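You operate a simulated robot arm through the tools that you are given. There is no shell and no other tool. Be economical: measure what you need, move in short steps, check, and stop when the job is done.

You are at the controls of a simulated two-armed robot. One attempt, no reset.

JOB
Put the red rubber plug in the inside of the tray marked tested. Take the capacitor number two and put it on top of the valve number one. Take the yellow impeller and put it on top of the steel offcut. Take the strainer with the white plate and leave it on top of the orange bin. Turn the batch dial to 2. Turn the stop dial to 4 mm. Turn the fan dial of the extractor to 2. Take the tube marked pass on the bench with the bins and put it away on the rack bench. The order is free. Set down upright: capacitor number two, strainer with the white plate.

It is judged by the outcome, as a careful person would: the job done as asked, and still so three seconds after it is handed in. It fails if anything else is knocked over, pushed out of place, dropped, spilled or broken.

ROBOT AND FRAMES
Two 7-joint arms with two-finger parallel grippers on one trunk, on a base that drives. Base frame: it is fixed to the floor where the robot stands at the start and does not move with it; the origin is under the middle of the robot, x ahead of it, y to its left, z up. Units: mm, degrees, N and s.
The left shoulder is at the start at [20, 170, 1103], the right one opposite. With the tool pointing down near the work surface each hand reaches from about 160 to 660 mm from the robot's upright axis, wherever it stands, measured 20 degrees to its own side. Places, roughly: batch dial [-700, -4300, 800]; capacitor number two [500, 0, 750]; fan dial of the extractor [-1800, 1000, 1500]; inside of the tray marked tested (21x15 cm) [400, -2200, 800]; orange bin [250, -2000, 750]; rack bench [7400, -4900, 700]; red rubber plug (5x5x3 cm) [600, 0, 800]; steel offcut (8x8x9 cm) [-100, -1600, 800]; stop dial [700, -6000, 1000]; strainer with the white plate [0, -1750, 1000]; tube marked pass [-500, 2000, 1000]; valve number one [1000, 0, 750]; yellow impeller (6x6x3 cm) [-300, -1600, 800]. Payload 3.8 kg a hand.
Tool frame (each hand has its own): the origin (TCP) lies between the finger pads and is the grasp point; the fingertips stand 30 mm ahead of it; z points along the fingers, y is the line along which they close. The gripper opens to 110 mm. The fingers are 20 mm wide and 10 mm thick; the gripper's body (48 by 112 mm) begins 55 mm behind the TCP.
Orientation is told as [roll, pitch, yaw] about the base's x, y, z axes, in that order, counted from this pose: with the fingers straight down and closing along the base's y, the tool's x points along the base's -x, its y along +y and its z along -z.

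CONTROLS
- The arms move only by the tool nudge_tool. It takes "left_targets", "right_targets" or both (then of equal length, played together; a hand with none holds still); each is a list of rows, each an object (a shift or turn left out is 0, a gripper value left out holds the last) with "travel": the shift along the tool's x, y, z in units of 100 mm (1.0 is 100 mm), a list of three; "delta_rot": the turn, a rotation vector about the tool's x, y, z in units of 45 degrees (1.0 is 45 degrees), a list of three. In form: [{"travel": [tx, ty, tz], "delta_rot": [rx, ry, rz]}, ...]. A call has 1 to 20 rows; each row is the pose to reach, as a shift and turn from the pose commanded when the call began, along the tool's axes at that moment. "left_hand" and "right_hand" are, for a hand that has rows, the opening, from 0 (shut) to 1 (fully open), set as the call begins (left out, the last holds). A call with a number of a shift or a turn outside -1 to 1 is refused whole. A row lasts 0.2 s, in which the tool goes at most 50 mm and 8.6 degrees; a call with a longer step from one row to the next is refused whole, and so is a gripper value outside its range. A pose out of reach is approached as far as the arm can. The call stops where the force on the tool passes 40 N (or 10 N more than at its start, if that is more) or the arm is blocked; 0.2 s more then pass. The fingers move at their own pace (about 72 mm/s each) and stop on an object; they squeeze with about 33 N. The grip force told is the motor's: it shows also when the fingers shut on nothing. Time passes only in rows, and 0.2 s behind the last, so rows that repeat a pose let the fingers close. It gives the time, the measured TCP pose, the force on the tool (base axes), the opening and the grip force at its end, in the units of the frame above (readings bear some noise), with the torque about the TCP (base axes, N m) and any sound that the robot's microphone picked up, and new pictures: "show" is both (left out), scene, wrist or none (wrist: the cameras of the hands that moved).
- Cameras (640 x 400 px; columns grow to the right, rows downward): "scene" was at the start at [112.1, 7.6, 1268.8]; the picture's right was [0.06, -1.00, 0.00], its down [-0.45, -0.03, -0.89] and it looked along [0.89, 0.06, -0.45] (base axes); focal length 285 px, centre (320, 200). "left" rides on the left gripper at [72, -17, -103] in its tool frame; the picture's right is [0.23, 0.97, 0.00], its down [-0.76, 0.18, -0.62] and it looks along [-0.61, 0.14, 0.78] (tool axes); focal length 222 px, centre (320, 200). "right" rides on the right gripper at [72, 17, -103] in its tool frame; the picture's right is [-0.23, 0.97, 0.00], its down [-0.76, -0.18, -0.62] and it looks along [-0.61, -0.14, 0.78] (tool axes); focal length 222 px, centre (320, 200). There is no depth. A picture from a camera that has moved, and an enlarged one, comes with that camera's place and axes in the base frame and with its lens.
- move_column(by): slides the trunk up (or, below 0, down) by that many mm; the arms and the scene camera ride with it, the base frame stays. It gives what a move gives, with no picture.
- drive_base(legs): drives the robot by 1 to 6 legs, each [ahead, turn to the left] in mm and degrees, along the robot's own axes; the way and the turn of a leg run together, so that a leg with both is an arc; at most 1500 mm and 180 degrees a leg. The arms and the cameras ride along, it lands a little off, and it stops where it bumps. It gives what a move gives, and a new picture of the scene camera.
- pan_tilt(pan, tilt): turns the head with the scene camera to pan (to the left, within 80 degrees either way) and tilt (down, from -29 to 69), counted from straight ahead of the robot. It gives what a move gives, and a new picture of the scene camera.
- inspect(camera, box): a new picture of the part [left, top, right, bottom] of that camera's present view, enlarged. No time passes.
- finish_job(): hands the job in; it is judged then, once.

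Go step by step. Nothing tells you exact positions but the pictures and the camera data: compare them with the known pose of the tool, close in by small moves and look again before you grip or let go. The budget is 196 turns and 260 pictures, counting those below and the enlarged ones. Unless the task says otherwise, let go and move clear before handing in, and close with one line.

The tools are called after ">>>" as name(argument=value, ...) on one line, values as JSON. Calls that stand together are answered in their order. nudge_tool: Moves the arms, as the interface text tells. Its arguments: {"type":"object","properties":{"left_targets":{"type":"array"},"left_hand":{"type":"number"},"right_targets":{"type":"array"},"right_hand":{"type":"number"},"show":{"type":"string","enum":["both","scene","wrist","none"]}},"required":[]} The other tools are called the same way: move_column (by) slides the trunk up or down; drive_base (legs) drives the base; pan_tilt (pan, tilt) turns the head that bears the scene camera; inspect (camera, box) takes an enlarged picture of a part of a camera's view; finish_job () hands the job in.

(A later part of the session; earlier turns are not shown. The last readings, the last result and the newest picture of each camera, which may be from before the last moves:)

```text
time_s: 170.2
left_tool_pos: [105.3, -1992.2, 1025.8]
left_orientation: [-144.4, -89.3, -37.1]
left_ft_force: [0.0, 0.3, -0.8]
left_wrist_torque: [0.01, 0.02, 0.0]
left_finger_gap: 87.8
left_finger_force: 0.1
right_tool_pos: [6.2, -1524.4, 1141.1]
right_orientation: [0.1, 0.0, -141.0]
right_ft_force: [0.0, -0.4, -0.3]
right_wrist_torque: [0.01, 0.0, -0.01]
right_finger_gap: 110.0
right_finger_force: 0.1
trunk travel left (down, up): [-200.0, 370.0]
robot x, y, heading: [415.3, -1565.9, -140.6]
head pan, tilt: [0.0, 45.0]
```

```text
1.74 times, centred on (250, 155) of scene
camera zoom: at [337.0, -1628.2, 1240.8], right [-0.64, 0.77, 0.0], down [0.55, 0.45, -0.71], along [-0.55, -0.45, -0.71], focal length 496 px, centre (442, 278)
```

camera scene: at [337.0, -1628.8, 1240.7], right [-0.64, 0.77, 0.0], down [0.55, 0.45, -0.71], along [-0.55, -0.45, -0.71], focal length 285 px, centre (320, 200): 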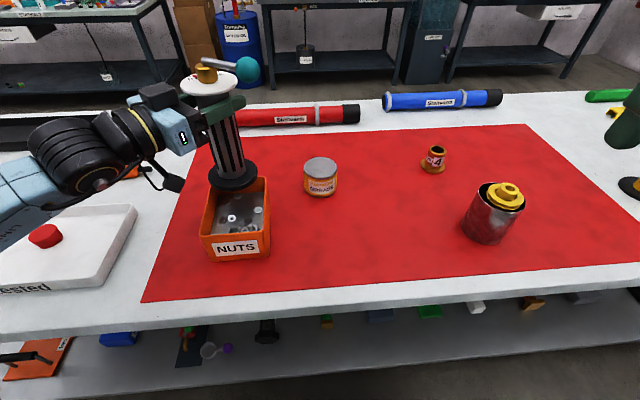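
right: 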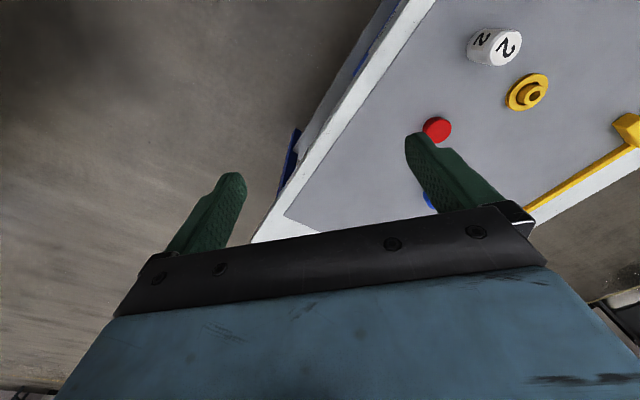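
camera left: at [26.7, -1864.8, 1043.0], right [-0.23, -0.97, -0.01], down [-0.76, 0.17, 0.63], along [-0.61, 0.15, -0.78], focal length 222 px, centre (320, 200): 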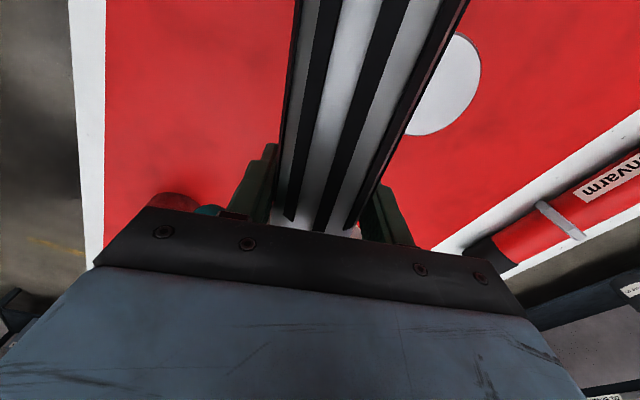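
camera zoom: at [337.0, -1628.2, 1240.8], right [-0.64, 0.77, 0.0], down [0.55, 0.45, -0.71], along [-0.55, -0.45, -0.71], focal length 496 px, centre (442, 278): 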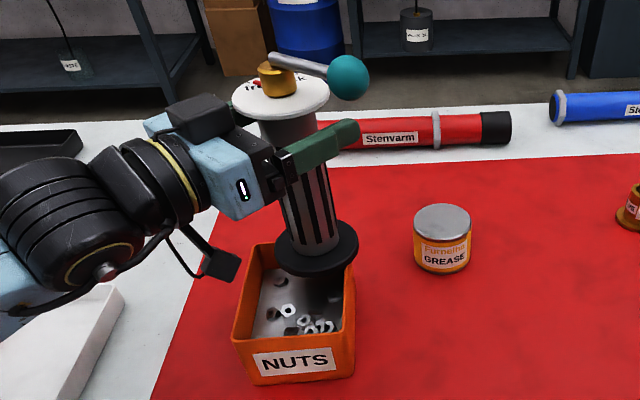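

It stands on its own. I'll draw the fingers straight back.

>>> nudge_tool(left_targets=[{"travel": [0, 0, -0.15]}, {"travel": [0, 0, -0.3]}], show="none")

>>> nudge_tool(left_targets=[{"travel": [0, 0, -0.25]}, {"travel": [0, 0, -0.5]}, {"travel": [0, 0, -0.75]}], show="scene")

```text
time_s: 170.8
left_tool_pos: [135.8, -1992.8, 1026.2]
left_orientation: [-147.0, -89.3, -34.7]
left_ft_force: [-0.2, 0.0, -0.3]
left_wrist_torque: [0.02, -0.01, -0.01]
left_finger_gap: 88.1
left_finger_force: 0.0
right_tool_pos: [7.5, -1524.6, 1141.2]
right_orientation: [-0.1, 0.0, -140.9]
right_ft_force: [-0.3, -0.1, -0.3]
right_wrist_torque: [-0.01, -0.01, -0.03]
right_finger_gap: 109.9
right_finger_force: 0.1
trunk travel left (down, up): [-200.0, 370.0]
robot x, y, heading: [414.3, -1563.4, -140.6]
head pan, tilt: [0.0, 45.0]
```

```text
time_s: 171.6
left_tool_pos: [209.5, -1993.9, 1024.9]
left_orientation: [-149.2, -89.3, -32.4]
left_ft_force: [0.2, 0.1, -0.3]
left_wrist_torque: [0.04, 0.01, 0.0]
left_finger_gap: 88.1
left_finger_force: 0.1
right_tool_pos: [8.0, -1524.3, 1142.0]
right_orientation: [0.0, 0.0, -140.9]
right_ft_force: [0.1, -0.3, -0.3]
right_wrist_torque: [-0.01, 0.01, 0.02]
right_finger_gap: 110.1
right_finger_force: 0.0
trunk travel left (down, up): [-200.0, 370.0]
robot x, y, heading: [414.6, -1563.5, -140.3]
head pan, tilt: [0.0, 45.0]
camera scene: at [337.4, -1628.1, 1240.8], right [-0.64, 0.77, 0.0], down [0.55, 0.45, -0.71], along [-0.55, -0.45, -0.71], focal length 285 px, centre (320, 200)
```

scene: 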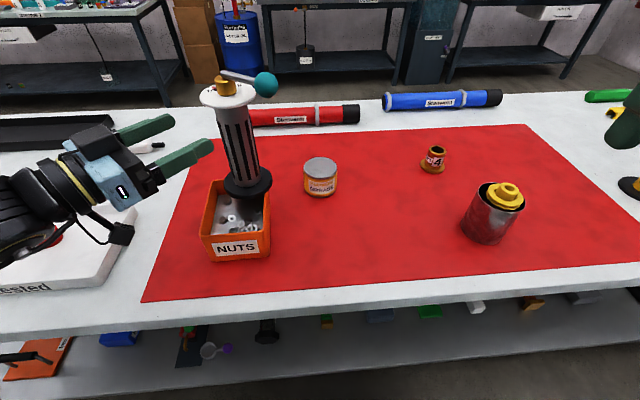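

The strainer stands well. I'll back straight off, then refold the arm.

>>> drive_base(legs=[[-550, 0]])

>>> nudge_tool(left_targets=[{"travel": [0, 0, 0], "delta_rot": [0, 0.17, 0]}, {"travel": [0, 0, 0], "delta_rot": [0, 0.34, 0]}, {"travel": [0, 0, 0], "delta_rot": [0, 0.51, 0]}, {"travel": [0, 0, 0], "delta_rot": [0, 0.68, 0]}, {"travel": [0, 0, 0], "delta_rot": [0, 0.85, 0]}, {"travel": [0, 0, 0], "delta_rot": [0, 1.0, 0]}], show="none")

>>> nudge_tool(left_targets=[{"travel": [0, 0, 0], "delta_rot": [0, 0.17, 0]}, {"travel": [0, 0, 0], "delta_rot": [0, 0.34, 0]}, {"travel": [0, 0, 0], "delta_rot": [0, 0.51, 0]}, {"travel": [0, 0, 0], "delta_rot": [0, 0.68, 0]}, {"travel": [0, 0, 0], "delta_rot": [0, 0.85, 0]}, {"travel": [0, 0, 0], "delta_rot": [0, 1.0, 0]}], show="none")

>>> nudge_tool(left_targets=[{"travel": [0, 0, 0], "delta_rot": [0, 0, -0.17]}, {"travel": [0, 0, 0], "delta_rot": [0, 0, -0.34]}, {"travel": [0, 0, 0], "delta_rot": [0, 0, -0.51]}, {"travel": [0, 0, 0], "delta_rot": [0, 0, -0.68]}, {"travel": [0, 0, 0], "delta_rot": [0, 0, -0.85]}], show="none")

```text
time_s: 174.7
left_tool_pos: [630.9, -1648.4, 1026.0]
left_orientation: [-147.7, -89.3, -33.7]
left_ft_force: [0.1, 0.4, 0.7]
left_wrist_torque: [-0.03, 0.02, -0.02]
left_finger_gap: 87.8
left_finger_force: 0.1
right_tool_pos: [429.6, -1177.6, 1140.8]
right_orientation: [0.0, 0.0, -140.7]
right_ft_force: [0.1, -1.4, -0.1]
right_wrist_torque: [-0.02, -0.01, 0.03]
right_finger_gap: 109.9
right_finger_force: 0.1
trunk travel left (down, up): [-200.0, 370.0]
robot x, y, heading: [833.7, -1215.4, -140.5]
head pan, tilt: [0.0, 45.0]
camera scene: at [757.7, -1280.7, 1240.8], right [-0.64, 0.77, 0.0], down [0.54, 0.45, -0.71], along [-0.54, -0.45, -0.71], focal length 285 px, centre (320, 200)
```

scene: 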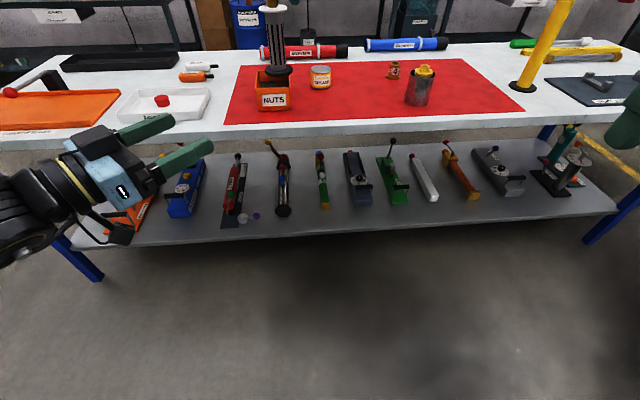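

```text
time_s: 176.1
left_tool_pos: [629.7, -1648.3, 1025.5]
left_orientation: [-0.4, -45.3, 178.9]
left_ft_force: [-0.3, -0.4, 0.3]
left_wrist_torque: [0.02, -0.03, 0.02]
left_finger_gap: 88.0
left_finger_force: 0.1
right_tool_pos: [427.3, -1177.7, 1140.9]
right_orientation: [0.1, 0.0, -140.7]
right_ft_force: [-0.2, -0.4, 0.2]
right_wrist_torque: [0.0, 0.03, -0.03]
right_finger_gap: 110.0
right_finger_force: 0.1
trunk travel left (down, up): [-200.0, 370.0]
robot x, y, heading: [836.3, -1216.3, -140.4]
head pan, tilt: [0.0, 45.0]
```

```text
time_s: 177.5
left_tool_pos: [630.9, -1648.4, 1025.2]
left_orientation: [-0.4, -0.4, 178.6]
left_ft_force: [-0.7, 0.3, -0.5]
left_wrist_torque: [-0.03, 0.0, 0.0]
left_finger_gap: 88.0
left_finger_force: 0.1
right_tool_pos: [426.6, -1178.5, 1140.9]
right_orientation: [0.0, -0.1, -140.7]
right_ft_force: [-0.5, -0.4, 0.1]
right_wrist_torque: [0.0, 0.01, 0.01]
right_finger_gap: 110.1
right_finger_force: 0.1
trunk travel left (down, up): [-200.0, 370.0]
robot x, y, heading: [838.3, -1217.8, -140.5]
head pan, tilt: [0.0, 45.0]
```

```text
time_s: 178.7
left_tool_pos: [630.6, -1648.9, 1024.4]
left_orientation: [-0.7, -0.2, -142.9]
left_ft_force: [-0.5, 0.4, 0.7]
left_wrist_torque: [0.02, 0.0, 0.01]
left_finger_gap: 87.9
left_finger_force: 0.1
right_tool_pos: [427.7, -1178.0, 1141.2]
right_orientation: [0.0, 0.0, -140.7]
right_ft_force: [-0.9, -0.3, 0.5]
right_wrist_torque: [0.0, 0.0, -0.02]
right_finger_gap: 110.1
right_finger_force: 0.1
trunk travel left (down, up): [-200.0, 370.0]
robot x, y, heading: [837.5, -1215.8, -140.4]
head pan, tilt: [0.0, 45.0]
```

Next is the extractor's fan dial at about [-1800,1000,1500]. I'll drive along the aisle between the benches and look.

>>> drive_base(legs=[[0, -83.6], [1300, 0]])

>>> pan_tilt(pan=0, tilt=10)

```text
time_s: 188.8
left_tool_pos: [-530.5, -157.1, 1025.0]
left_orientation: [-0.7, -0.2, 132.5]
left_ft_force: [0.5, 0.0, 0.8]
left_wrist_torque: [-0.03, 0.0, 0.03]
left_finger_gap: 87.9
left_finger_force: 0.2
right_tool_pos: [-82.1, 93.3, 1139.9]
right_orientation: [0.1, 0.0, 135.0]
right_ft_force: [0.1, 0.2, 0.4]
right_wrist_torque: [0.03, 0.01, -0.03]
right_finger_gap: 110.0
right_finger_force: 0.1
trunk travel left (down, up): [-200.0, 370.0]
robot x, y, heading: [-79.7, -317.0, 135.4]
head pan, tilt: [0.0, 45.0]
camera scene: at [-154.4, -243.5, 1240.7], right [0.7, 0.71, 0.0], down [0.5, -0.5, -0.71], along [-0.5, 0.5, -0.71], focal length 285 px, centre (320, 200)
```

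scene: 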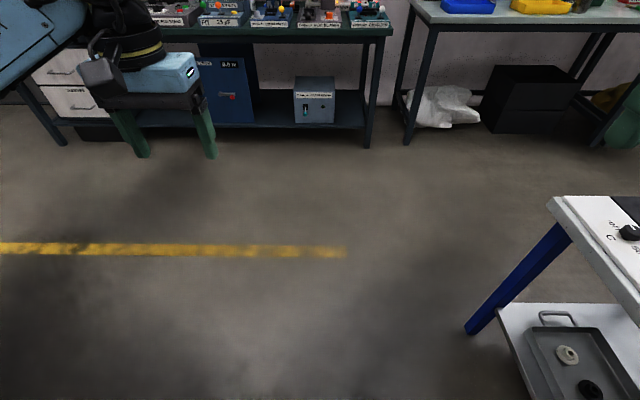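

```text
time_s: 189.8
left_tool_pos: [-531.3, -155.8, 1024.1]
left_orientation: [-0.7, -0.1, 132.6]
left_ft_force: [-0.5, 0.3, 0.1]
left_wrist_torque: [0.0, 0.0, 0.04]
left_finger_gap: 87.9
left_finger_force: 0.0
right_tool_pos: [-82.3, 93.4, 1141.0]
right_orientation: [0.0, 0.0, 135.0]
right_ft_force: [0.2, 0.5, -0.6]
right_wrist_torque: [0.01, -0.01, -0.02]
right_finger_gap: 110.0
right_finger_force: 0.2
trunk travel left (down, up): [-200.0, 370.0]
robot x, y, heading: [-79.2, -317.8, 135.3]
head pan, tilt: [0.0, 10.0]
camera scene: at [-162.6, -235.5, 1295.6], right [0.7, 0.71, 0.0], down [0.12, -0.12, -0.98], along [-0.7, 0.69, -0.17], focal length 285 px, centre (320, 200)
```

scene: 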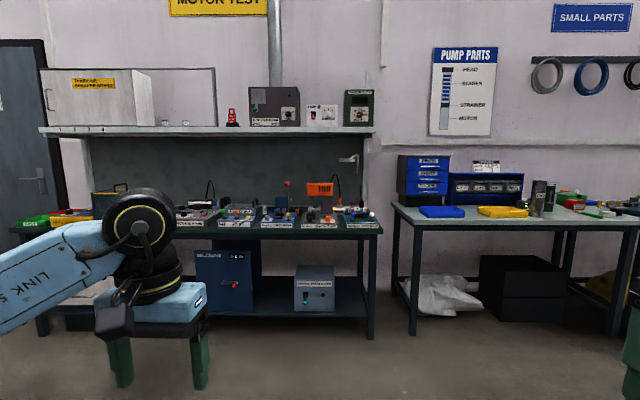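

>>> inspect(camera="scene", box=[215, 75, 385, 180])

```text
3.76 times, centred on (300, 128) of scene
camera zoom: at [-162.6, -235.5, 1295.6], right [0.7, 0.71, 0.0], down [0.12, -0.12, -0.98], along [-0.7, 0.69, -0.17], focal length 1074 px, centre (395, 473)
```

zoom: 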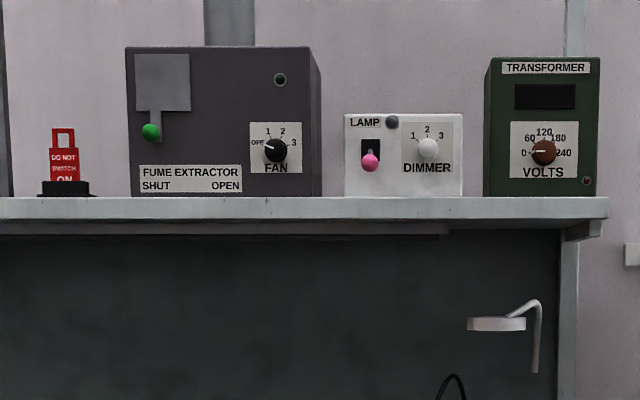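

The fume extractor's fan dial is at OFF (scale OFF-1-2-3, 45° apart), so it needs about 90° clockwise. I'll approach.

>>> drive_base(legs=[[0, 4.5], [1100, 0], [0, -4.8]])

>>> inspect(camera="scene", box=[160, 0, 480, 200])

```text
time_s: 196.4
left_tool_pos: [-1376.3, 563.3, 1025.5]
left_orientation: [-0.6, -0.2, 132.2]
left_ft_force: [-0.2, -0.3, -0.5]
left_wrist_torque: [-0.01, 0.0, 0.01]
left_finger_gap: 87.9
left_finger_force: 0.0
right_tool_pos: [-927.7, 808.4, 1141.4]
right_orientation: [0.1, 0.0, 134.6]
right_ft_force: [0.7, 0.1, -0.2]
right_wrist_torque: [0.0, 0.02, -0.01]
right_finger_gap: 110.0
right_finger_force: 0.1
trunk travel left (down, up): [-200.0, 370.0]
robot x, y, heading: [-929.3, 396.2, 135.2]
head pan, tilt: [0.0, 10.0]
camera scene: at [-1009.5, 480.0, 1295.7], right [0.71, 0.71, 0.0], down [0.12, -0.12, -0.98], along [-0.7, 0.7, -0.17], focal length 285 px, centre (320, 200)
```

scene: 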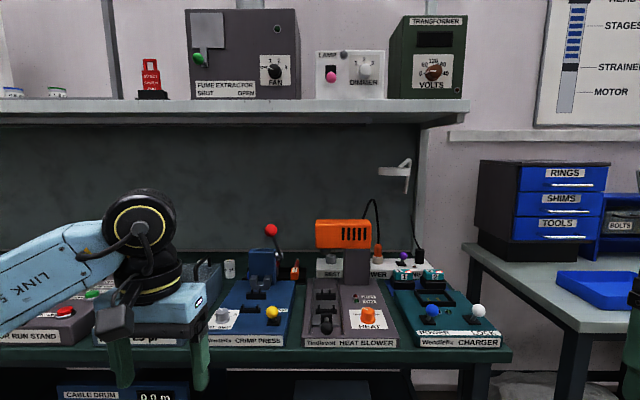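

```text
2.00 times, centred on (320, 100) of scene
camera zoom: at [-1009.5, 480.0, 1295.7], right [0.71, 0.71, 0.0], down [0.12, -0.12, -0.98], along [-0.7, 0.7, -0.17], focal length 571 px, centre (320, 400)
```

zoom: 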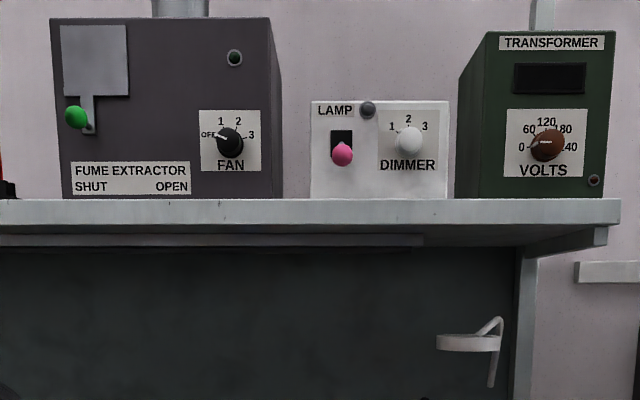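

The dial is at about [-1802,1067,1546]. I'll raise the trunk, point the left tool forward and approach.

>>> move_column(by=340)

>>> nudge_tool(left_targets=[{"travel": [0, 0, 0], "delta_rot": [0, -0.17, 0]}, {"travel": [0, 0, 0], "delta_rot": [0, -0.34, 0]}, {"travel": [0, 0, 0], "delta_rot": [0, -0.51, 0]}, {"travel": [0, 0, 0], "delta_rot": [0, -0.68, 0]}, {"travel": [0, 0, 0], "delta_rot": [0, -0.85, 0]}, {"travel": [0, 0, 0], "delta_rot": [0, -1.0, 0]}], left_hand=0.6, show="none")

>>> nudge_tool(left_targets=[{"travel": [0, 0, 0], "delta_rot": [0, -0.17, 0]}, {"travel": [0, 0, 0], "delta_rot": [0, -0.34, 0]}, {"travel": [0, 0, 0], "delta_rot": [0, -0.51, 0]}, {"travel": [0, 0, 0], "delta_rot": [0, -0.68, 0]}, {"travel": [0, 0, 0], "delta_rot": [0, -0.85, 0]}, {"travel": [0, 0, 0], "delta_rot": [0, -1.0, 0]}], show="none")

>>> drive_base(legs=[[330, 0]])

```text
time_s: 199.8
left_tool_pos: [-1377.6, 561.8, 1363.7]
left_orientation: [-0.6, -0.2, 132.2]
left_ft_force: [0.2, 0.2, 0.5]
left_wrist_torque: [0.02, 0.05, 0.05]
left_finger_gap: 88.1
left_finger_force: 0.0
right_tool_pos: [-927.4, 808.1, 1480.9]
right_orientation: [0.0, 0.0, 134.7]
right_ft_force: [-0.2, -0.6, 0.0]
right_wrist_torque: [0.01, 0.01, -0.02]
right_finger_gap: 109.9
right_finger_force: 0.1
trunk travel left (down, up): [-540.0, 30.0]
robot x, y, heading: [-928.2, 400.5, 135.0]
head pan, tilt: [0.0, 10.0]
```

```text
time_s: 201.2
left_tool_pos: [-1377.3, 560.4, 1365.0]
left_orientation: [-0.9, -45.4, 132.9]
left_ft_force: [-0.3, -0.5, 0.3]
left_wrist_torque: [-0.01, 0.01, -0.04]
left_finger_gap: 66.2
left_finger_force: 0.1
right_tool_pos: [-927.5, 807.5, 1481.1]
right_orientation: [0.1, 0.0, 134.7]
right_ft_force: [0.6, -0.7, -0.4]
right_wrist_torque: [-0.01, -0.01, 0.0]
right_finger_gap: 110.2
right_finger_force: 0.0
trunk travel left (down, up): [-540.0, 30.0]
robot x, y, heading: [-930.2, 398.4, 135.3]
head pan, tilt: [0.0, 10.0]
```

```text
time_s: 202.6
left_tool_pos: [-1398.0, 566.6, 1381.6]
left_orientation: [-1.4, -73.0, 132.5]
left_ft_force: [-0.3, 0.2, 0.2]
left_wrist_torque: [0.0, -0.02, 0.03]
left_finger_gap: 66.1
left_finger_force: 0.0
left hand out of reach, approached as far as the arm can: row 3, 4, 5, 6
right_tool_pos: [-928.7, 809.0, 1480.7]
right_orientation: [0.1, 0.0, 134.7]
right_ft_force: [0.3, -0.1, 0.5]
right_wrist_torque: [-0.01, 0.02, -0.05]
right_finger_gap: 110.2
right_finger_force: 0.0
trunk travel left (down, up): [-540.0, 30.0]
robot x, y, heading: [-930.6, 394.9, 135.1]
head pan, tilt: [0.0, 10.0]
```

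```text
time_s: 204.7
left_tool_pos: [-1631.9, 800.0, 1381.3]
left_orientation: [-1.2, -73.0, 132.5]
left_ft_force: [-0.1, -0.3, -0.1]
left_wrist_torque: [-0.01, 0.01, 0.0]
left_finger_gap: 65.8
left_finger_force: 0.0
right_tool_pos: [-1161.9, 1042.3, 1480.7]
right_orientation: [-0.1, 0.0, 134.5]
right_ft_force: [-0.1, -0.1, -0.3]
right_wrist_torque: [-0.01, 0.02, 0.01]
right_finger_gap: 109.9
right_finger_force: 0.0
trunk travel left (down, up): [-540.0, 30.0]
robot x, y, heading: [-1165.0, 630.3, 135.0]
head pan, tilt: [0.0, 10.0]
camera scene: at [-1244.1, 713.8, 1635.8], right [0.71, 0.71, 0.0], down [0.12, -0.12, -0.98], along [-0.7, 0.7, -0.17], focal length 285 px, centre (320, 200)
```

scene: 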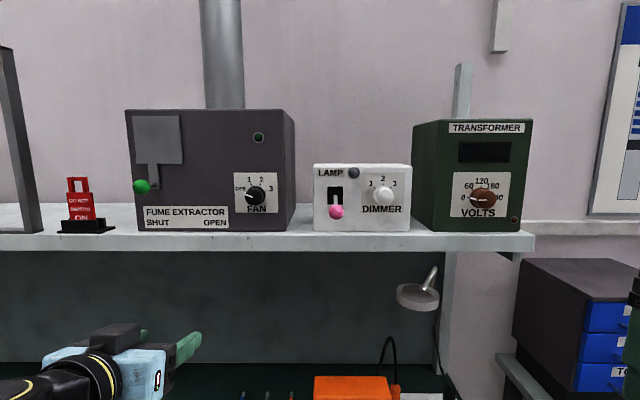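

>>> nudge_tool(left_targets=[{"travel": [-0.4, -0.1, -0.12]}, {"travel": [-0.8, -0.2, -0.24]}, {"travel": [-0.96, -0.35, -0.29]}], show="none")

>>> nudge_tool(left_targets=[{"travel": [-0.2, -0.15, -0.06], "delta_rot": [0, -0.12, 0]}, {"travel": [-0.4, -0.3, -0.12], "delta_rot": [0, -0.24, 0]}, {"travel": [-0.55, -0.35, -0.16], "delta_rot": [0, -0.38, 0]}, {"travel": [-0.55, -0.35, -0.16], "delta_rot": [0, -0.38, 0]}], show="scene")

```text
time_s: 205.5
left_tool_pos: [-1604.6, 822.7, 1482.6]
left_orientation: [-1.1, -72.9, 132.3]
left_ft_force: [-0.4, 0.5, -0.9]
left_wrist_torque: [0.02, 0.02, 0.02]
left_finger_gap: 66.2
left_finger_force: 0.0
right_tool_pos: [-1162.4, 1043.7, 1480.6]
right_orientation: [0.1, 0.0, 134.5]
right_ft_force: [-0.1, 0.0, 1.3]
right_wrist_torque: [-0.03, -0.01, 0.0]
right_finger_gap: 110.0
right_finger_force: 0.0
trunk travel left (down, up): [-540.0, 30.0]
robot x, y, heading: [-1161.9, 629.6, 135.2]
head pan, tilt: [0.0, 10.0]
```

```text
time_s: 206.5
left_tool_pos: [-1580.4, 846.9, 1540.6]
left_orientation: [-108.7, -89.6, -120.1]
left_ft_force: [0.1, 0.4, -0.2]
left_wrist_torque: [0.01, -0.03, 0.02]
left_finger_gap: 65.9
left_finger_force: 0.0
right_tool_pos: [-1161.4, 1042.5, 1481.4]
right_orientation: [0.0, 0.0, 134.5]
right_ft_force: [0.6, 0.4, 0.5]
right_wrist_torque: [0.0, 0.0, -0.03]
right_finger_gap: 109.9
right_finger_force: 0.1
trunk travel left (down, up): [-540.0, 30.0]
robot x, y, heading: [-1159.9, 631.2, 134.8]
head pan, tilt: [0.0, 10.0]
camera scene: at [-1244.1, 714.2, 1635.7], right [0.71, 0.71, 0.0], down [0.12, -0.12, -0.98], along [-0.7, 0.7, -0.17], focal length 285 px, centre (320, 200)
```

scene: 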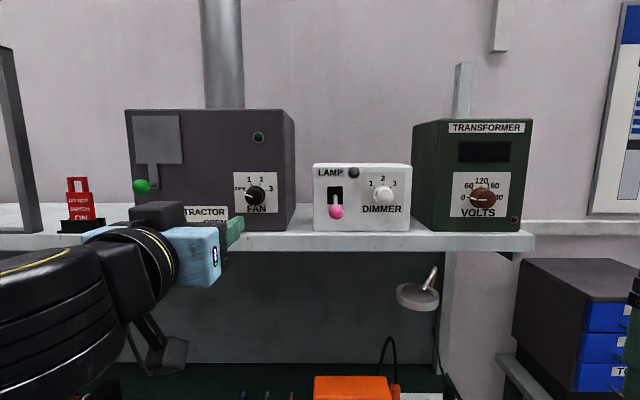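

>>> nudge_tool(left_targets=[{"travel": [0, 0, 0.3], "delta_rot": [-0.056, 0, 0]}, {"travel": [0, 0, 0.6], "delta_rot": [-0.056, 0, 0]}, {"travel": [0, 0, 0.9], "delta_rot": [-0.056, 0, 0]}, {"travel": [0, 0, 1.0], "delta_rot": [-0.056, 0, 0]}], show="none")

>>> nudge_tool(left_targets=[{"travel": [0, 0, 0.1], "delta_rot": [0, 0, -0.19]}, {"travel": [0, 0, 0.2], "delta_rot": [0, 0, -0.38]}, {"travel": [0, 0, 0.3], "delta_rot": [0, 0, -0.57]}, {"travel": [0, 0, 0.4], "delta_rot": [0, 0, -0.76]}, {"travel": [0, 0, 0.5], "delta_rot": [0, 0, -0.95]}], show="both")

```text
time_s: 207.5
left_tool_pos: [-1647.1, 922.6, 1540.8]
left_orientation: [-93.4, -89.6, -132.9]
left_ft_force: [0.6, -0.1, -0.2]
left_wrist_torque: [0.02, 0.04, 0.01]
left_finger_gap: 66.0
left_finger_force: 0.1
right_tool_pos: [-1162.5, 1042.4, 1480.8]
right_orientation: [0.0, 0.0, 134.6]
right_ft_force: [0.5, 0.0, -0.3]
right_wrist_torque: [0.04, 0.0, -0.02]
right_finger_gap: 110.2
right_finger_force: 0.1
trunk travel left (down, up): [-540.0, 30.0]
robot x, y, heading: [-1163.7, 634.1, 135.1]
head pan, tilt: [0.0, 10.0]
```

```text
time_s: 208.7
left_tool_pos: [-1680.9, 959.2, 1539.6]
left_orientation: [-90.1, -46.7, -136.3]
left_ft_force: [-0.4, -0.3, 0.3]
left_wrist_torque: [0.01, -0.02, 0.0]
left_finger_gap: 66.0
left_finger_force: 0.1
right_tool_pos: [-1162.4, 1042.7, 1479.9]
right_orientation: [0.0, 0.0, 134.5]
right_ft_force: [0.1, -0.4, 0.5]
right_wrist_torque: [0.0, -0.02, -0.03]
right_finger_gap: 110.3
right_finger_force: 0.0
trunk travel left (down, up): [-540.0, 30.0]
robot x, y, heading: [-1166.3, 627.5, 135.1]
head pan, tilt: [0.0, 10.0]
camera scene: at [-1244.3, 714.2, 1635.7], right [0.71, 0.71, 0.0], down [0.12, -0.12, -0.98], along [-0.7, 0.7, -0.17], focal length 285 px, centre (320, 200)
camera left: at [-1565.4, 926.9, 1499.2], right [-0.4, -0.38, -0.83], down [-0.04, -0.9, 0.43], along [-0.92, 0.21, 0.35], focal length 222 px, centre (320, 200)
```

scene: 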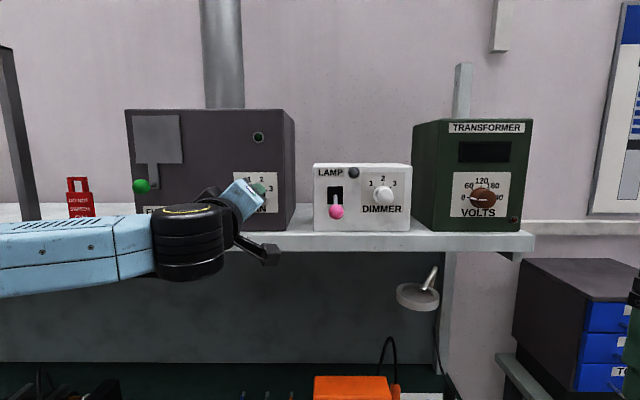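
left: 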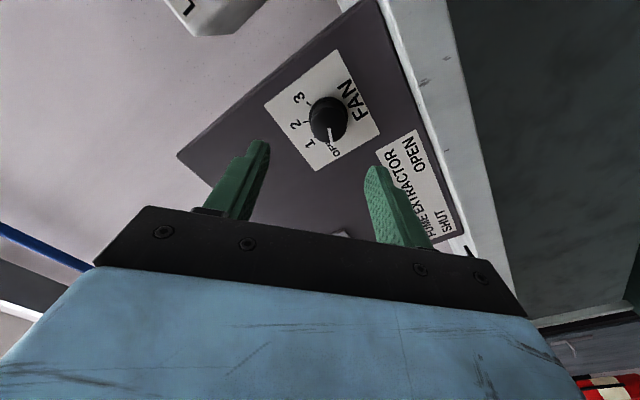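

The view from the left camera is excellent. I'll shift 10 mm left and advance.

>>> nudge_tool(left_targets=[{"travel": [-0.07, 0.07, 0.2]}, {"travel": [-0.07, 0.07, 0.5]}, {"travel": [-0.07, 0.07, 0.8]}], show="wrist")

```text
time_s: 209.5
left_tool_pos: [-1743.0, 1010.2, 1539.5]
left_orientation: [-90.1, -47.0, -136.2]
left_ft_force: [0.0, 0.4, 0.4]
left_wrist_torque: [0.01, 0.0, 0.0]
left_finger_gap: 66.0
left_finger_force: 0.0
right_tool_pos: [-1162.9, 1043.4, 1480.8]
right_orientation: [0.1, 0.0, 134.6]
right_ft_force: [-1.0, 0.7, -0.2]
right_wrist_torque: [-0.02, -0.02, 0.03]
right_finger_gap: 110.1
right_finger_force: 0.0
trunk travel left (down, up): [-540.0, 30.0]
robot x, y, heading: [-1164.0, 629.1, 135.0]
head pan, tilt: [0.0, 10.0]
camera left: at [-1628.6, 977.8, 1499.6], right [-0.4, -0.38, -0.83], down [-0.04, -0.9, 0.43], along [-0.92, 0.21, 0.35], focal length 222 px, centre (320, 200)
```

left: 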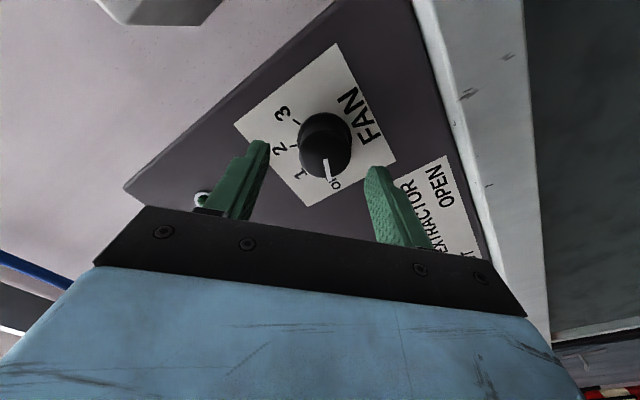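

>>> nudge_tool(left_targets=[{"travel": [-0.025, 0.025, 0.2]}, {"travel": [-0.025, 0.025, 0.38]}], show="wrist")

```text
time_s: 210.1
left_tool_pos: [-1768.0, 1029.7, 1543.8]
left_orientation: [-90.5, -46.9, -135.9]
left_ft_force: [17.7, -19.0, -0.3]
left_wrist_torque: [-0.45, -0.33, 0.97]
left_finger_gap: 66.8
left_finger_force: 0.6
right_tool_pos: [-1158.4, 1039.6, 1482.4]
right_orientation: [0.0, -0.3, 134.7]
right_ft_force: [-0.4, 0.5, 0.5]
right_wrist_torque: [-0.05, -0.03, -0.03]
right_finger_gap: 110.0
right_finger_force: 0.0
trunk travel left (down, up): [-540.0, 30.0]
robot x, y, heading: [-1160.9, 632.8, 134.9]
head pan, tilt: [0.0, 10.0]
camera left: at [-1653.0, 997.3, 1503.4], right [-0.4, -0.38, -0.83], down [-0.04, -0.9, 0.43], along [-0.91, 0.21, 0.35], focal length 222 px, centre (320, 200)
```

left: 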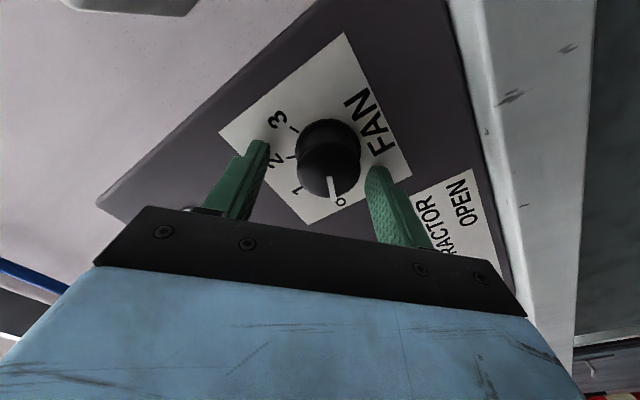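

The tips touched the face; I'll back off 6 mm and grip the knob.

>>> nudge_tool(left_targets=[{"travel": [0, 0, -0.06]}, {"travel": [0, 0, -0.07]}], show="none")

>>> nudge_tool(left_targets=[{"travel": [0, 0, 0]}, {"travel": [0, 0, 0]}, {"travel": [0, 0, 0]}, {"travel": [0, 0, 0]}], left_hand=0, show="wrist")

```text
time_s: 210.7
left_tool_pos: [-1767.5, 1028.6, 1538.4]
left_orientation: [-89.9, -46.9, -136.3]
left_ft_force: [0.3, 0.8, 0.6]
left_wrist_torque: [-0.01, 0.0, -0.03]
left_finger_gap: 65.9
left_finger_force: 0.0
right_tool_pos: [-1162.7, 1043.3, 1480.4]
right_orientation: [0.0, 0.0, 134.6]
right_ft_force: [0.4, 0.1, 0.4]
right_wrist_torque: [0.0, 0.05, -0.01]
right_finger_gap: 110.3
right_finger_force: 0.1
trunk travel left (down, up): [-540.0, 30.0]
robot x, y, heading: [-1163.5, 633.9, 134.9]
head pan, tilt: [0.0, 10.0]
```

```text
time_s: 211.7
left_tool_pos: [-1768.5, 1028.8, 1539.5]
left_orientation: [-90.1, -46.9, -136.2]
left_ft_force: [0.7, 0.3, 0.1]
left_wrist_torque: [-0.8, -0.76, 0.63]
left_finger_gap: 36.0
left_finger_force: 44.3
right_tool_pos: [-1161.4, 1043.7, 1480.7]
right_orientation: [0.0, 0.0, 134.5]
right_ft_force: [-0.2, 0.8, 0.6]
right_wrist_torque: [-0.01, -0.03, -0.02]
right_finger_gap: 110.0
right_finger_force: 0.0
trunk travel left (down, up): [-540.0, 30.0]
robot x, y, heading: [-1163.5, 632.9, 134.8]
head pan, tilt: [0.0, 10.0]
camera left: at [-1651.9, 996.7, 1499.8], right [-0.4, -0.38, -0.83], down [-0.04, -0.9, 0.43], along [-0.92, 0.21, 0.35], focal length 222 px, centre (320, 200)
```

left: 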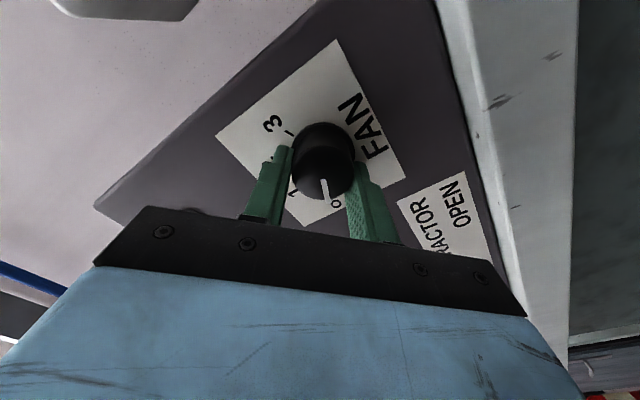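

>>> nudge_tool(left_targets=[{"delta_rot": [0, 0, 0.19]}, {"delta_rot": [0, 0, 0.38]}, {"delta_rot": [0, 0, 0.57]}, {"delta_rot": [0, 0, 0.76]}, {"delta_rot": [0, 0, 0.95]}], show="wrist")

>>> nudge_tool(left_targets=[{"delta_rot": [0, 0, 0.19]}, {"delta_rot": [0, 0, 0.38]}, {"delta_rot": [0, 0, 0.57]}, {"delta_rot": [0, 0, 0.76]}, {"delta_rot": [0, 0, 0.95]}, {"delta_rot": [0, 0, 1.0]}], show="wrist")

```text
time_s: 212.9
left_tool_pos: [-1764.6, 1031.7, 1542.1]
left_orientation: [-151.1, -89.8, -75.4]
left_ft_force: [5.9, 9.6, 7.4]
left_wrist_torque: [-0.56, -0.65, 1.0]
left_finger_gap: 36.1
left_finger_force: 44.7
right_tool_pos: [-1161.0, 1043.9, 1481.0]
right_orientation: [0.1, 0.0, 134.6]
right_ft_force: [0.5, -0.4, -0.1]
right_wrist_torque: [0.0, -0.02, 0.0]
right_finger_gap: 109.8
right_finger_force: 0.1
trunk travel left (down, up): [-540.0, 30.0]
robot x, y, heading: [-1163.3, 627.2, 134.9]
head pan, tilt: [0.0, 10.0]
camera left: at [-1681.4, 968.7, 1470.2], right [-0.71, -0.67, -0.23], down [0.3, -0.58, 0.76], along [-0.64, 0.47, 0.61], focal length 222 px, centre (320, 200)
```

left: 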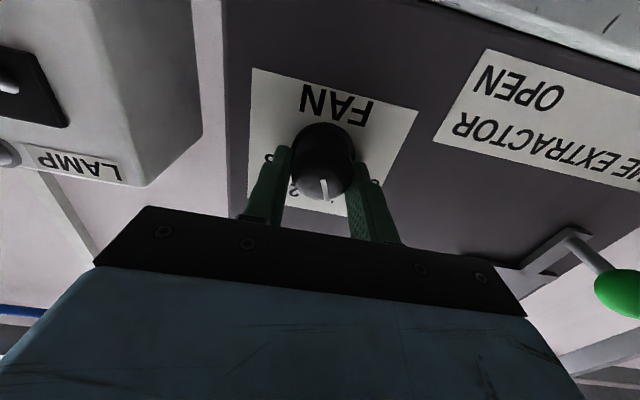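

```text
time_s: 214.3
left_tool_pos: [-1761.7, 1034.8, 1539.2]
left_orientation: [89.9, -44.9, 43.4]
left_ft_force: [15.8, 16.9, -1.0]
left_wrist_torque: [0.28, 0.16, 0.9]
left_finger_gap: 36.0
left_finger_force: 45.1
right_tool_pos: [-1158.4, 1046.8, 1480.4]
right_orientation: [0.3, 0.0, 134.6]
right_ft_force: [0.1, 0.0, 0.8]
right_wrist_torque: [0.0, 0.01, -0.02]
right_finger_gap: 109.9
right_finger_force: 0.0
trunk travel left (down, up): [-540.0, 30.0]
robot x, y, heading: [-1161.8, 631.7, 135.1]
head pan, tilt: [0.0, 10.0]
camera left: at [-1718.8, 932.7, 1477.8], right [-0.62, -0.58, 0.53], down [0.73, -0.17, 0.66], along [-0.3, 0.8, 0.53], focal length 222 px, centre (320, 200)
```

left: 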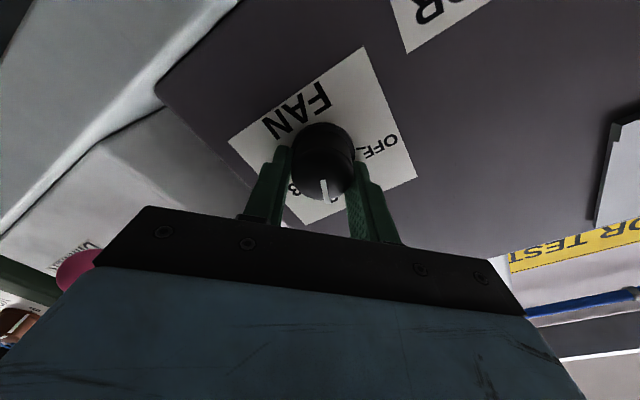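

>>> nudge_tool(left_targets=[{"delta_rot": [0, 0, 0.05]}, {"delta_rot": [0, 0, 0.05]}], show="none")

>>> nudge_tool(left_targets=[{"travel": [0, 0, 0]}, {"travel": [0, 0, 0]}, {"travel": [0, 0, 0]}, {"travel": [0, 0, -0.3]}, {"travel": [0, 0, -0.7]}], left_hand=0.6, show="wrist")

```text
time_s: 214.9
left_tool_pos: [-1760.4, 1034.9, 1540.9]
left_orientation: [90.0, -42.7, 43.6]
left_ft_force: [17.4, 14.8, -5.3]
left_wrist_torque: [0.36, 0.15, 1.01]
left_finger_gap: 36.1
left_finger_force: 44.9
right_tool_pos: [-1158.3, 1046.0, 1480.2]
right_orientation: [0.3, 0.0, 134.6]
right_ft_force: [-1.3, 1.0, -0.3]
right_wrist_torque: [-0.01, 0.05, -0.02]
right_finger_gap: 110.0
right_finger_force: 0.0
trunk travel left (down, up): [-540.0, 30.0]
robot x, y, heading: [-1160.5, 628.7, 134.9]
head pan, tilt: [0.0, 10.0]
```

```text
time_s: 216.1
left_tool_pos: [-1718.5, 976.9, 1540.4]
left_orientation: [90.2, -43.1, 43.7]
left_ft_force: [0.2, -0.2, -0.2]
left_wrist_torque: [0.02, 0.01, 0.02]
left_finger_gap: 65.7
left_finger_force: 0.1
right_tool_pos: [-1161.7, 1040.9, 1481.8]
right_orientation: [0.1, -0.2, 134.6]
right_ft_force: [-0.7, 0.0, 0.1]
right_wrist_torque: [0.02, 0.02, 0.0]
right_finger_gap: 110.3
right_finger_force: 0.1
trunk travel left (down, up): [-540.0, 30.0]
robot x, y, heading: [-1163.5, 631.3, 134.9]
head pan, tilt: [0.0, 10.0]
camera left: at [-1677.3, 873.6, 1479.9], right [-0.6, -0.58, 0.56], down [0.75, -0.15, 0.65], along [-0.29, 0.8, 0.52], focal length 222 px, centre (320, 200)
```

left: 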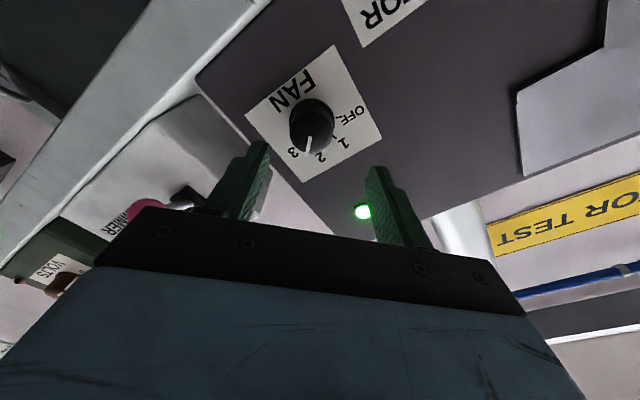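

>>> inspect(camera="left", box=[240, 40, 400, 190])

```text
2.67 times, centred on (320, 115) of left
camera zoom: at [-1677.3, 873.6, 1479.9], right [-0.6, -0.58, 0.56], down [0.75, -0.15, 0.65], along [-0.29, 0.8, 0.52], focal length 592 px, centre (320, 427)
```

zoom: 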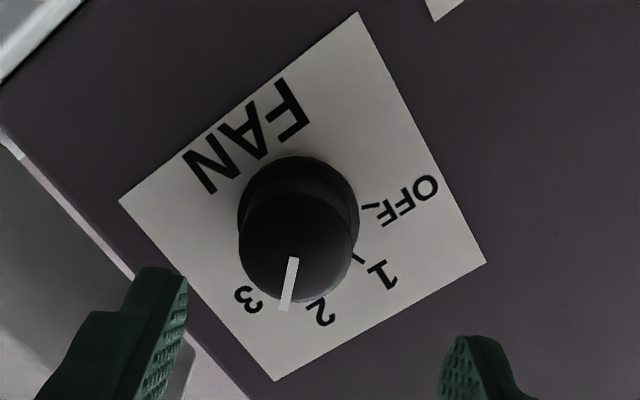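

>>> nudge_tool(left_targets=[{"travel": [0, 0, -0.4]}, {"travel": [-0.2, 0.2, -0.8]}, {"travel": [-0.5, 0.5, -0.9]}], show="none")

>>> inspect(camera="scene", box=[210, 150, 310, 230])

```text
time_s: 216.9
left_tool_pos: [-1654.0, 916.4, 1611.6]
left_orientation: [90.0, -43.2, 43.8]
left_ft_force: [1.0, 0.2, 0.1]
left_wrist_torque: [0.0, -0.02, 0.0]
left_finger_gap: 65.9
left_finger_force: 0.0
right_tool_pos: [-1160.5, 1043.5, 1480.5]
right_orientation: [0.1, 0.0, 134.6]
right_ft_force: [-0.9, -0.2, 0.1]
right_wrist_torque: [0.0, 0.01, -0.01]
right_finger_gap: 109.9
right_finger_force: 0.1
trunk travel left (down, up): [-540.0, 30.0]
robot x, y, heading: [-1164.3, 629.5, 135.1]
head pan, tilt: [0.0, 10.0]
```

```text
5.00 times, centred on (260, 190) of scene
camera zoom: at [-1243.8, 714.7, 1635.7], right [0.71, 0.71, 0.0], down [0.12, -0.12, -0.98], along [-0.7, 0.7, -0.17], focal length 1427 px, centre (620, 250)
```

zoom: 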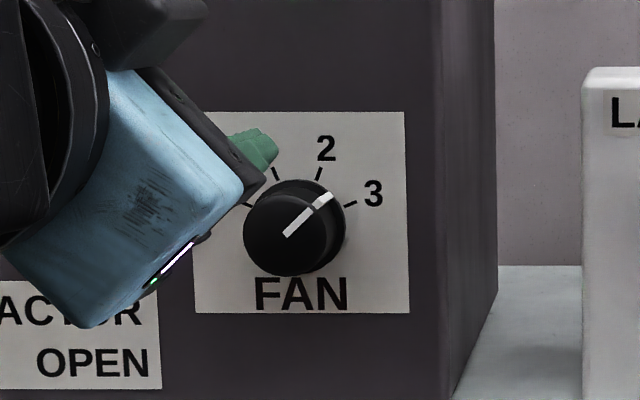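

The pointer stands between 2 and 3; I need to turn back about 25°. I'll regrip the knob.

>>> nudge_tool(left_targets=[{"travel": [0.3, -0.3, 0]}, {"travel": [0.5, -0.5, 0.2]}, {"travel": [0.5, -0.5, 0.6]}, {"travel": [0.5, -0.5, 0.9]}], show="none")

>>> nudge_tool(left_targets=[{"travel": [0, 0, 0.3]}, {"travel": [0, 0, 0.65]}], show="wrist")

```text
time_s: 217.9
left_tool_pos: [-1720.3, 979.5, 1540.8]
left_orientation: [89.9, -43.1, 43.7]
left_ft_force: [-0.7, 0.3, -0.3]
left_wrist_torque: [0.01, 0.03, -0.01]
left_finger_gap: 66.2
left_finger_force: 0.2
right_tool_pos: [-1161.8, 1042.7, 1480.9]
right_orientation: [0.0, 0.0, 134.7]
right_ft_force: [0.1, 0.2, -0.2]
right_wrist_torque: [0.0, -0.01, -0.02]
right_finger_gap: 109.8
right_finger_force: 0.1
trunk travel left (down, up): [-540.0, 30.0]
robot x, y, heading: [-1161.3, 631.8, 135.2]
head pan, tilt: [0.0, 10.0]
```

```text
time_s: 218.5
left_tool_pos: [-1764.0, 1027.9, 1539.2]
left_orientation: [90.1, -43.1, 43.6]
left_ft_force: [0.2, 0.0, -0.6]
left_wrist_torque: [0.0, 0.01, -0.06]
left_finger_gap: 66.0
left_finger_force: 0.0
right_tool_pos: [-1163.6, 1044.7, 1481.1]
right_orientation: [0.0, 0.1, 134.6]
right_ft_force: [-0.4, -0.4, -0.5]
right_wrist_torque: [-0.04, 0.0, 0.01]
right_finger_gap: 109.9
right_finger_force: 0.0
trunk travel left (down, up): [-540.0, 30.0]
robot x, y, heading: [-1162.5, 631.2, 134.7]
head pan, tilt: [0.0, 10.0]
camera left: at [-1724.1, 923.8, 1479.2], right [-0.6, -0.57, 0.56], down [0.74, -0.15, 0.65], along [-0.29, 0.81, 0.52], focal length 222 px, centre (320, 200)
```

left: 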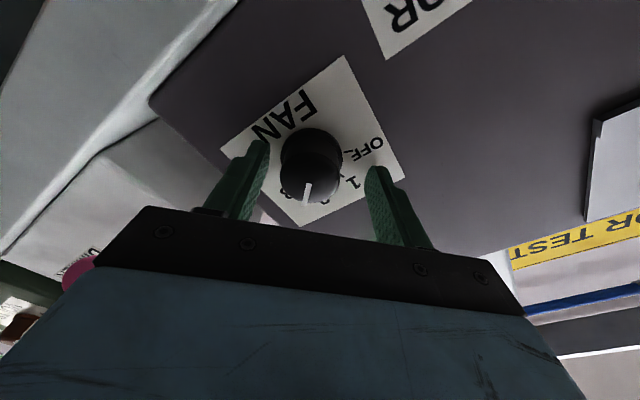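

>>> nudge_tool(left_targets=[{"travel": [0, -0.06, 0.01]}, {"travel": [0, -0.06, 0.01]}], show="none")

>>> nudge_tool(left_targets=[{"travel": [0, 0, 0]}, {"travel": [0, 0, 0]}, {"travel": [0, 0, 0]}], left_hand=0, show="none")

>>> nudge_tool(left_targets=[{"delta_rot": [0, 0, -0.19]}, {"delta_rot": [0, 0, -0.38]}, {"delta_rot": [0, 0, -0.56]}, {"delta_rot": [0, 0, -0.56]}], show="none")

>>> nudge_tool(left_targets=[{"travel": [0, 0, 0]}, {"travel": [0, 0, 0]}, {"travel": [0, 0, 0]}, {"travel": [0, 0, -0.3]}, {"travel": [0, 0, -0.7]}], left_hand=0.6, show="none")

>>> nudge_tool(left_targets=[{"travel": [0, 0, -0.4]}, {"travel": [0.2, 0.2, -0.8]}, {"travel": [0.3, 0.6, -0.9]}, {"travel": [0.3, 0.9, -0.9]}], show="none")

>>> inspect(camera="scene", box=[210, 150, 310, 230])

```text
time_s: 219.1
left_tool_pos: [-1762.2, 1028.6, 1536.3]
left_orientation: [90.0, -43.1, 43.7]
left_ft_force: [0.2, -0.5, 0.1]
left_wrist_torque: [0.04, 0.01, -0.02]
left_finger_gap: 66.0
left_finger_force: 0.1
right_tool_pos: [-1162.3, 1042.4, 1481.9]
right_orientation: [0.0, 0.0, 134.6]
right_ft_force: [0.5, 0.1, 0.9]
right_wrist_torque: [0.01, -0.01, -0.01]
right_finger_gap: 110.2
right_finger_force: 0.0
trunk travel left (down, up): [-540.0, 30.0]
robot x, y, heading: [-1159.4, 630.8, 135.0]
head pan, tilt: [0.0, 10.0]
```

```text
time_s: 219.9
left_tool_pos: [-1761.5, 1030.2, 1536.7]
left_orientation: [90.0, -43.1, 43.6]
left_ft_force: [3.2, -0.7, -5.9]
left_wrist_torque: [0.63, 0.65, 0.47]
left_finger_gap: 35.9
left_finger_force: 45.3
right_tool_pos: [-1161.5, 1042.7, 1481.5]
right_orientation: [0.0, 0.0, 134.6]
right_ft_force: [0.2, 0.3, 0.1]
right_wrist_torque: [-0.03, -0.02, -0.01]
right_finger_gap: 110.2
right_finger_force: 0.1
trunk travel left (down, up): [-540.0, 30.0]
robot x, y, heading: [-1165.0, 628.8, 134.8]
head pan, tilt: [0.0, 10.0]
```

```text
time_s: 220.9
left_tool_pos: [-1761.4, 1029.8, 1536.9]
left_orientation: [89.9, -68.4, 43.9]
left_ft_force: [4.9, -0.7, -9.9]
left_wrist_torque: [0.5, 0.48, 0.78]
left_finger_gap: 35.6
left_finger_force: 45.6
right_tool_pos: [-1161.8, 1043.4, 1481.2]
right_orientation: [0.0, 0.0, 134.6]
right_ft_force: [0.2, 0.5, 0.1]
right_wrist_torque: [0.03, 0.01, 0.0]
right_finger_gap: 109.8
right_finger_force: 0.1
trunk travel left (down, up): [-540.0, 30.0]
robot x, y, heading: [-1159.7, 630.3, 135.1]
head pan, tilt: [0.0, 10.0]
```

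```text
time_s: 222.1
left_tool_pos: [-1711.9, 977.8, 1537.7]
left_orientation: [90.3, -68.3, 43.5]
left_ft_force: [0.2, 0.2, 0.0]
left_wrist_torque: [-0.04, 0.02, -0.04]
left_finger_gap: 65.9
left_finger_force: 0.2
right_tool_pos: [-1162.5, 1041.0, 1481.7]
right_orientation: [0.0, -0.1, 134.6]
right_ft_force: [-0.4, 0.0, 0.2]
right_wrist_torque: [-0.02, 0.0, 0.02]
right_finger_gap: 110.1
right_finger_force: 0.0
trunk travel left (down, up): [-540.0, 30.0]
robot x, y, heading: [-1160.7, 631.0, 135.1]
head pan, tilt: [0.0, 10.0]
```

```text
time_s: 223.1
left_tool_pos: [-1719.7, 847.0, 1540.5]
left_orientation: [90.3, -68.3, 43.6]
left_ft_force: [0.8, 0.5, 0.2]
left_wrist_torque: [-0.01, 0.02, 0.02]
left_finger_gap: 65.8
left_finger_force: 0.0
right_tool_pos: [-1163.9, 1042.3, 1481.1]
right_orientation: [0.1, -0.1, 134.6]
right_ft_force: [-0.6, 0.1, 0.0]
right_wrist_torque: [0.04, -0.03, 0.0]
right_finger_gap: 110.0
right_finger_force: 0.0
trunk travel left (down, up): [-540.0, 30.0]
robot x, y, heading: [-1161.8, 629.5, 135.3]
head pan, tilt: [0.0, 10.0]
```

```text
5.00 times, centred on (260, 190) of scene
camera zoom: at [-1245.1, 712.8, 1635.7], right [0.71, 0.71, 0.0], down [0.12, -0.12, -0.98], along [-0.7, 0.7, -0.17], focal length 1427 px, centre (620, 250)
```

zoom: 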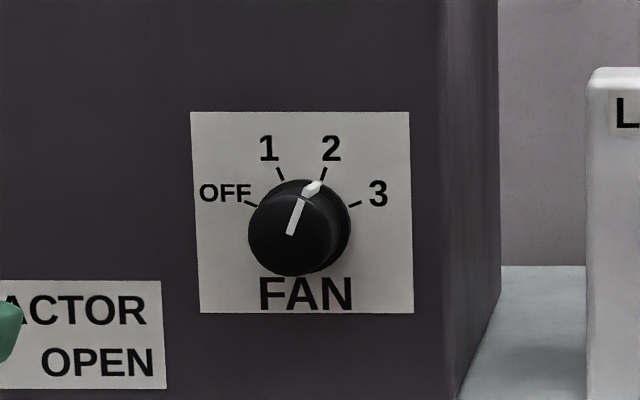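

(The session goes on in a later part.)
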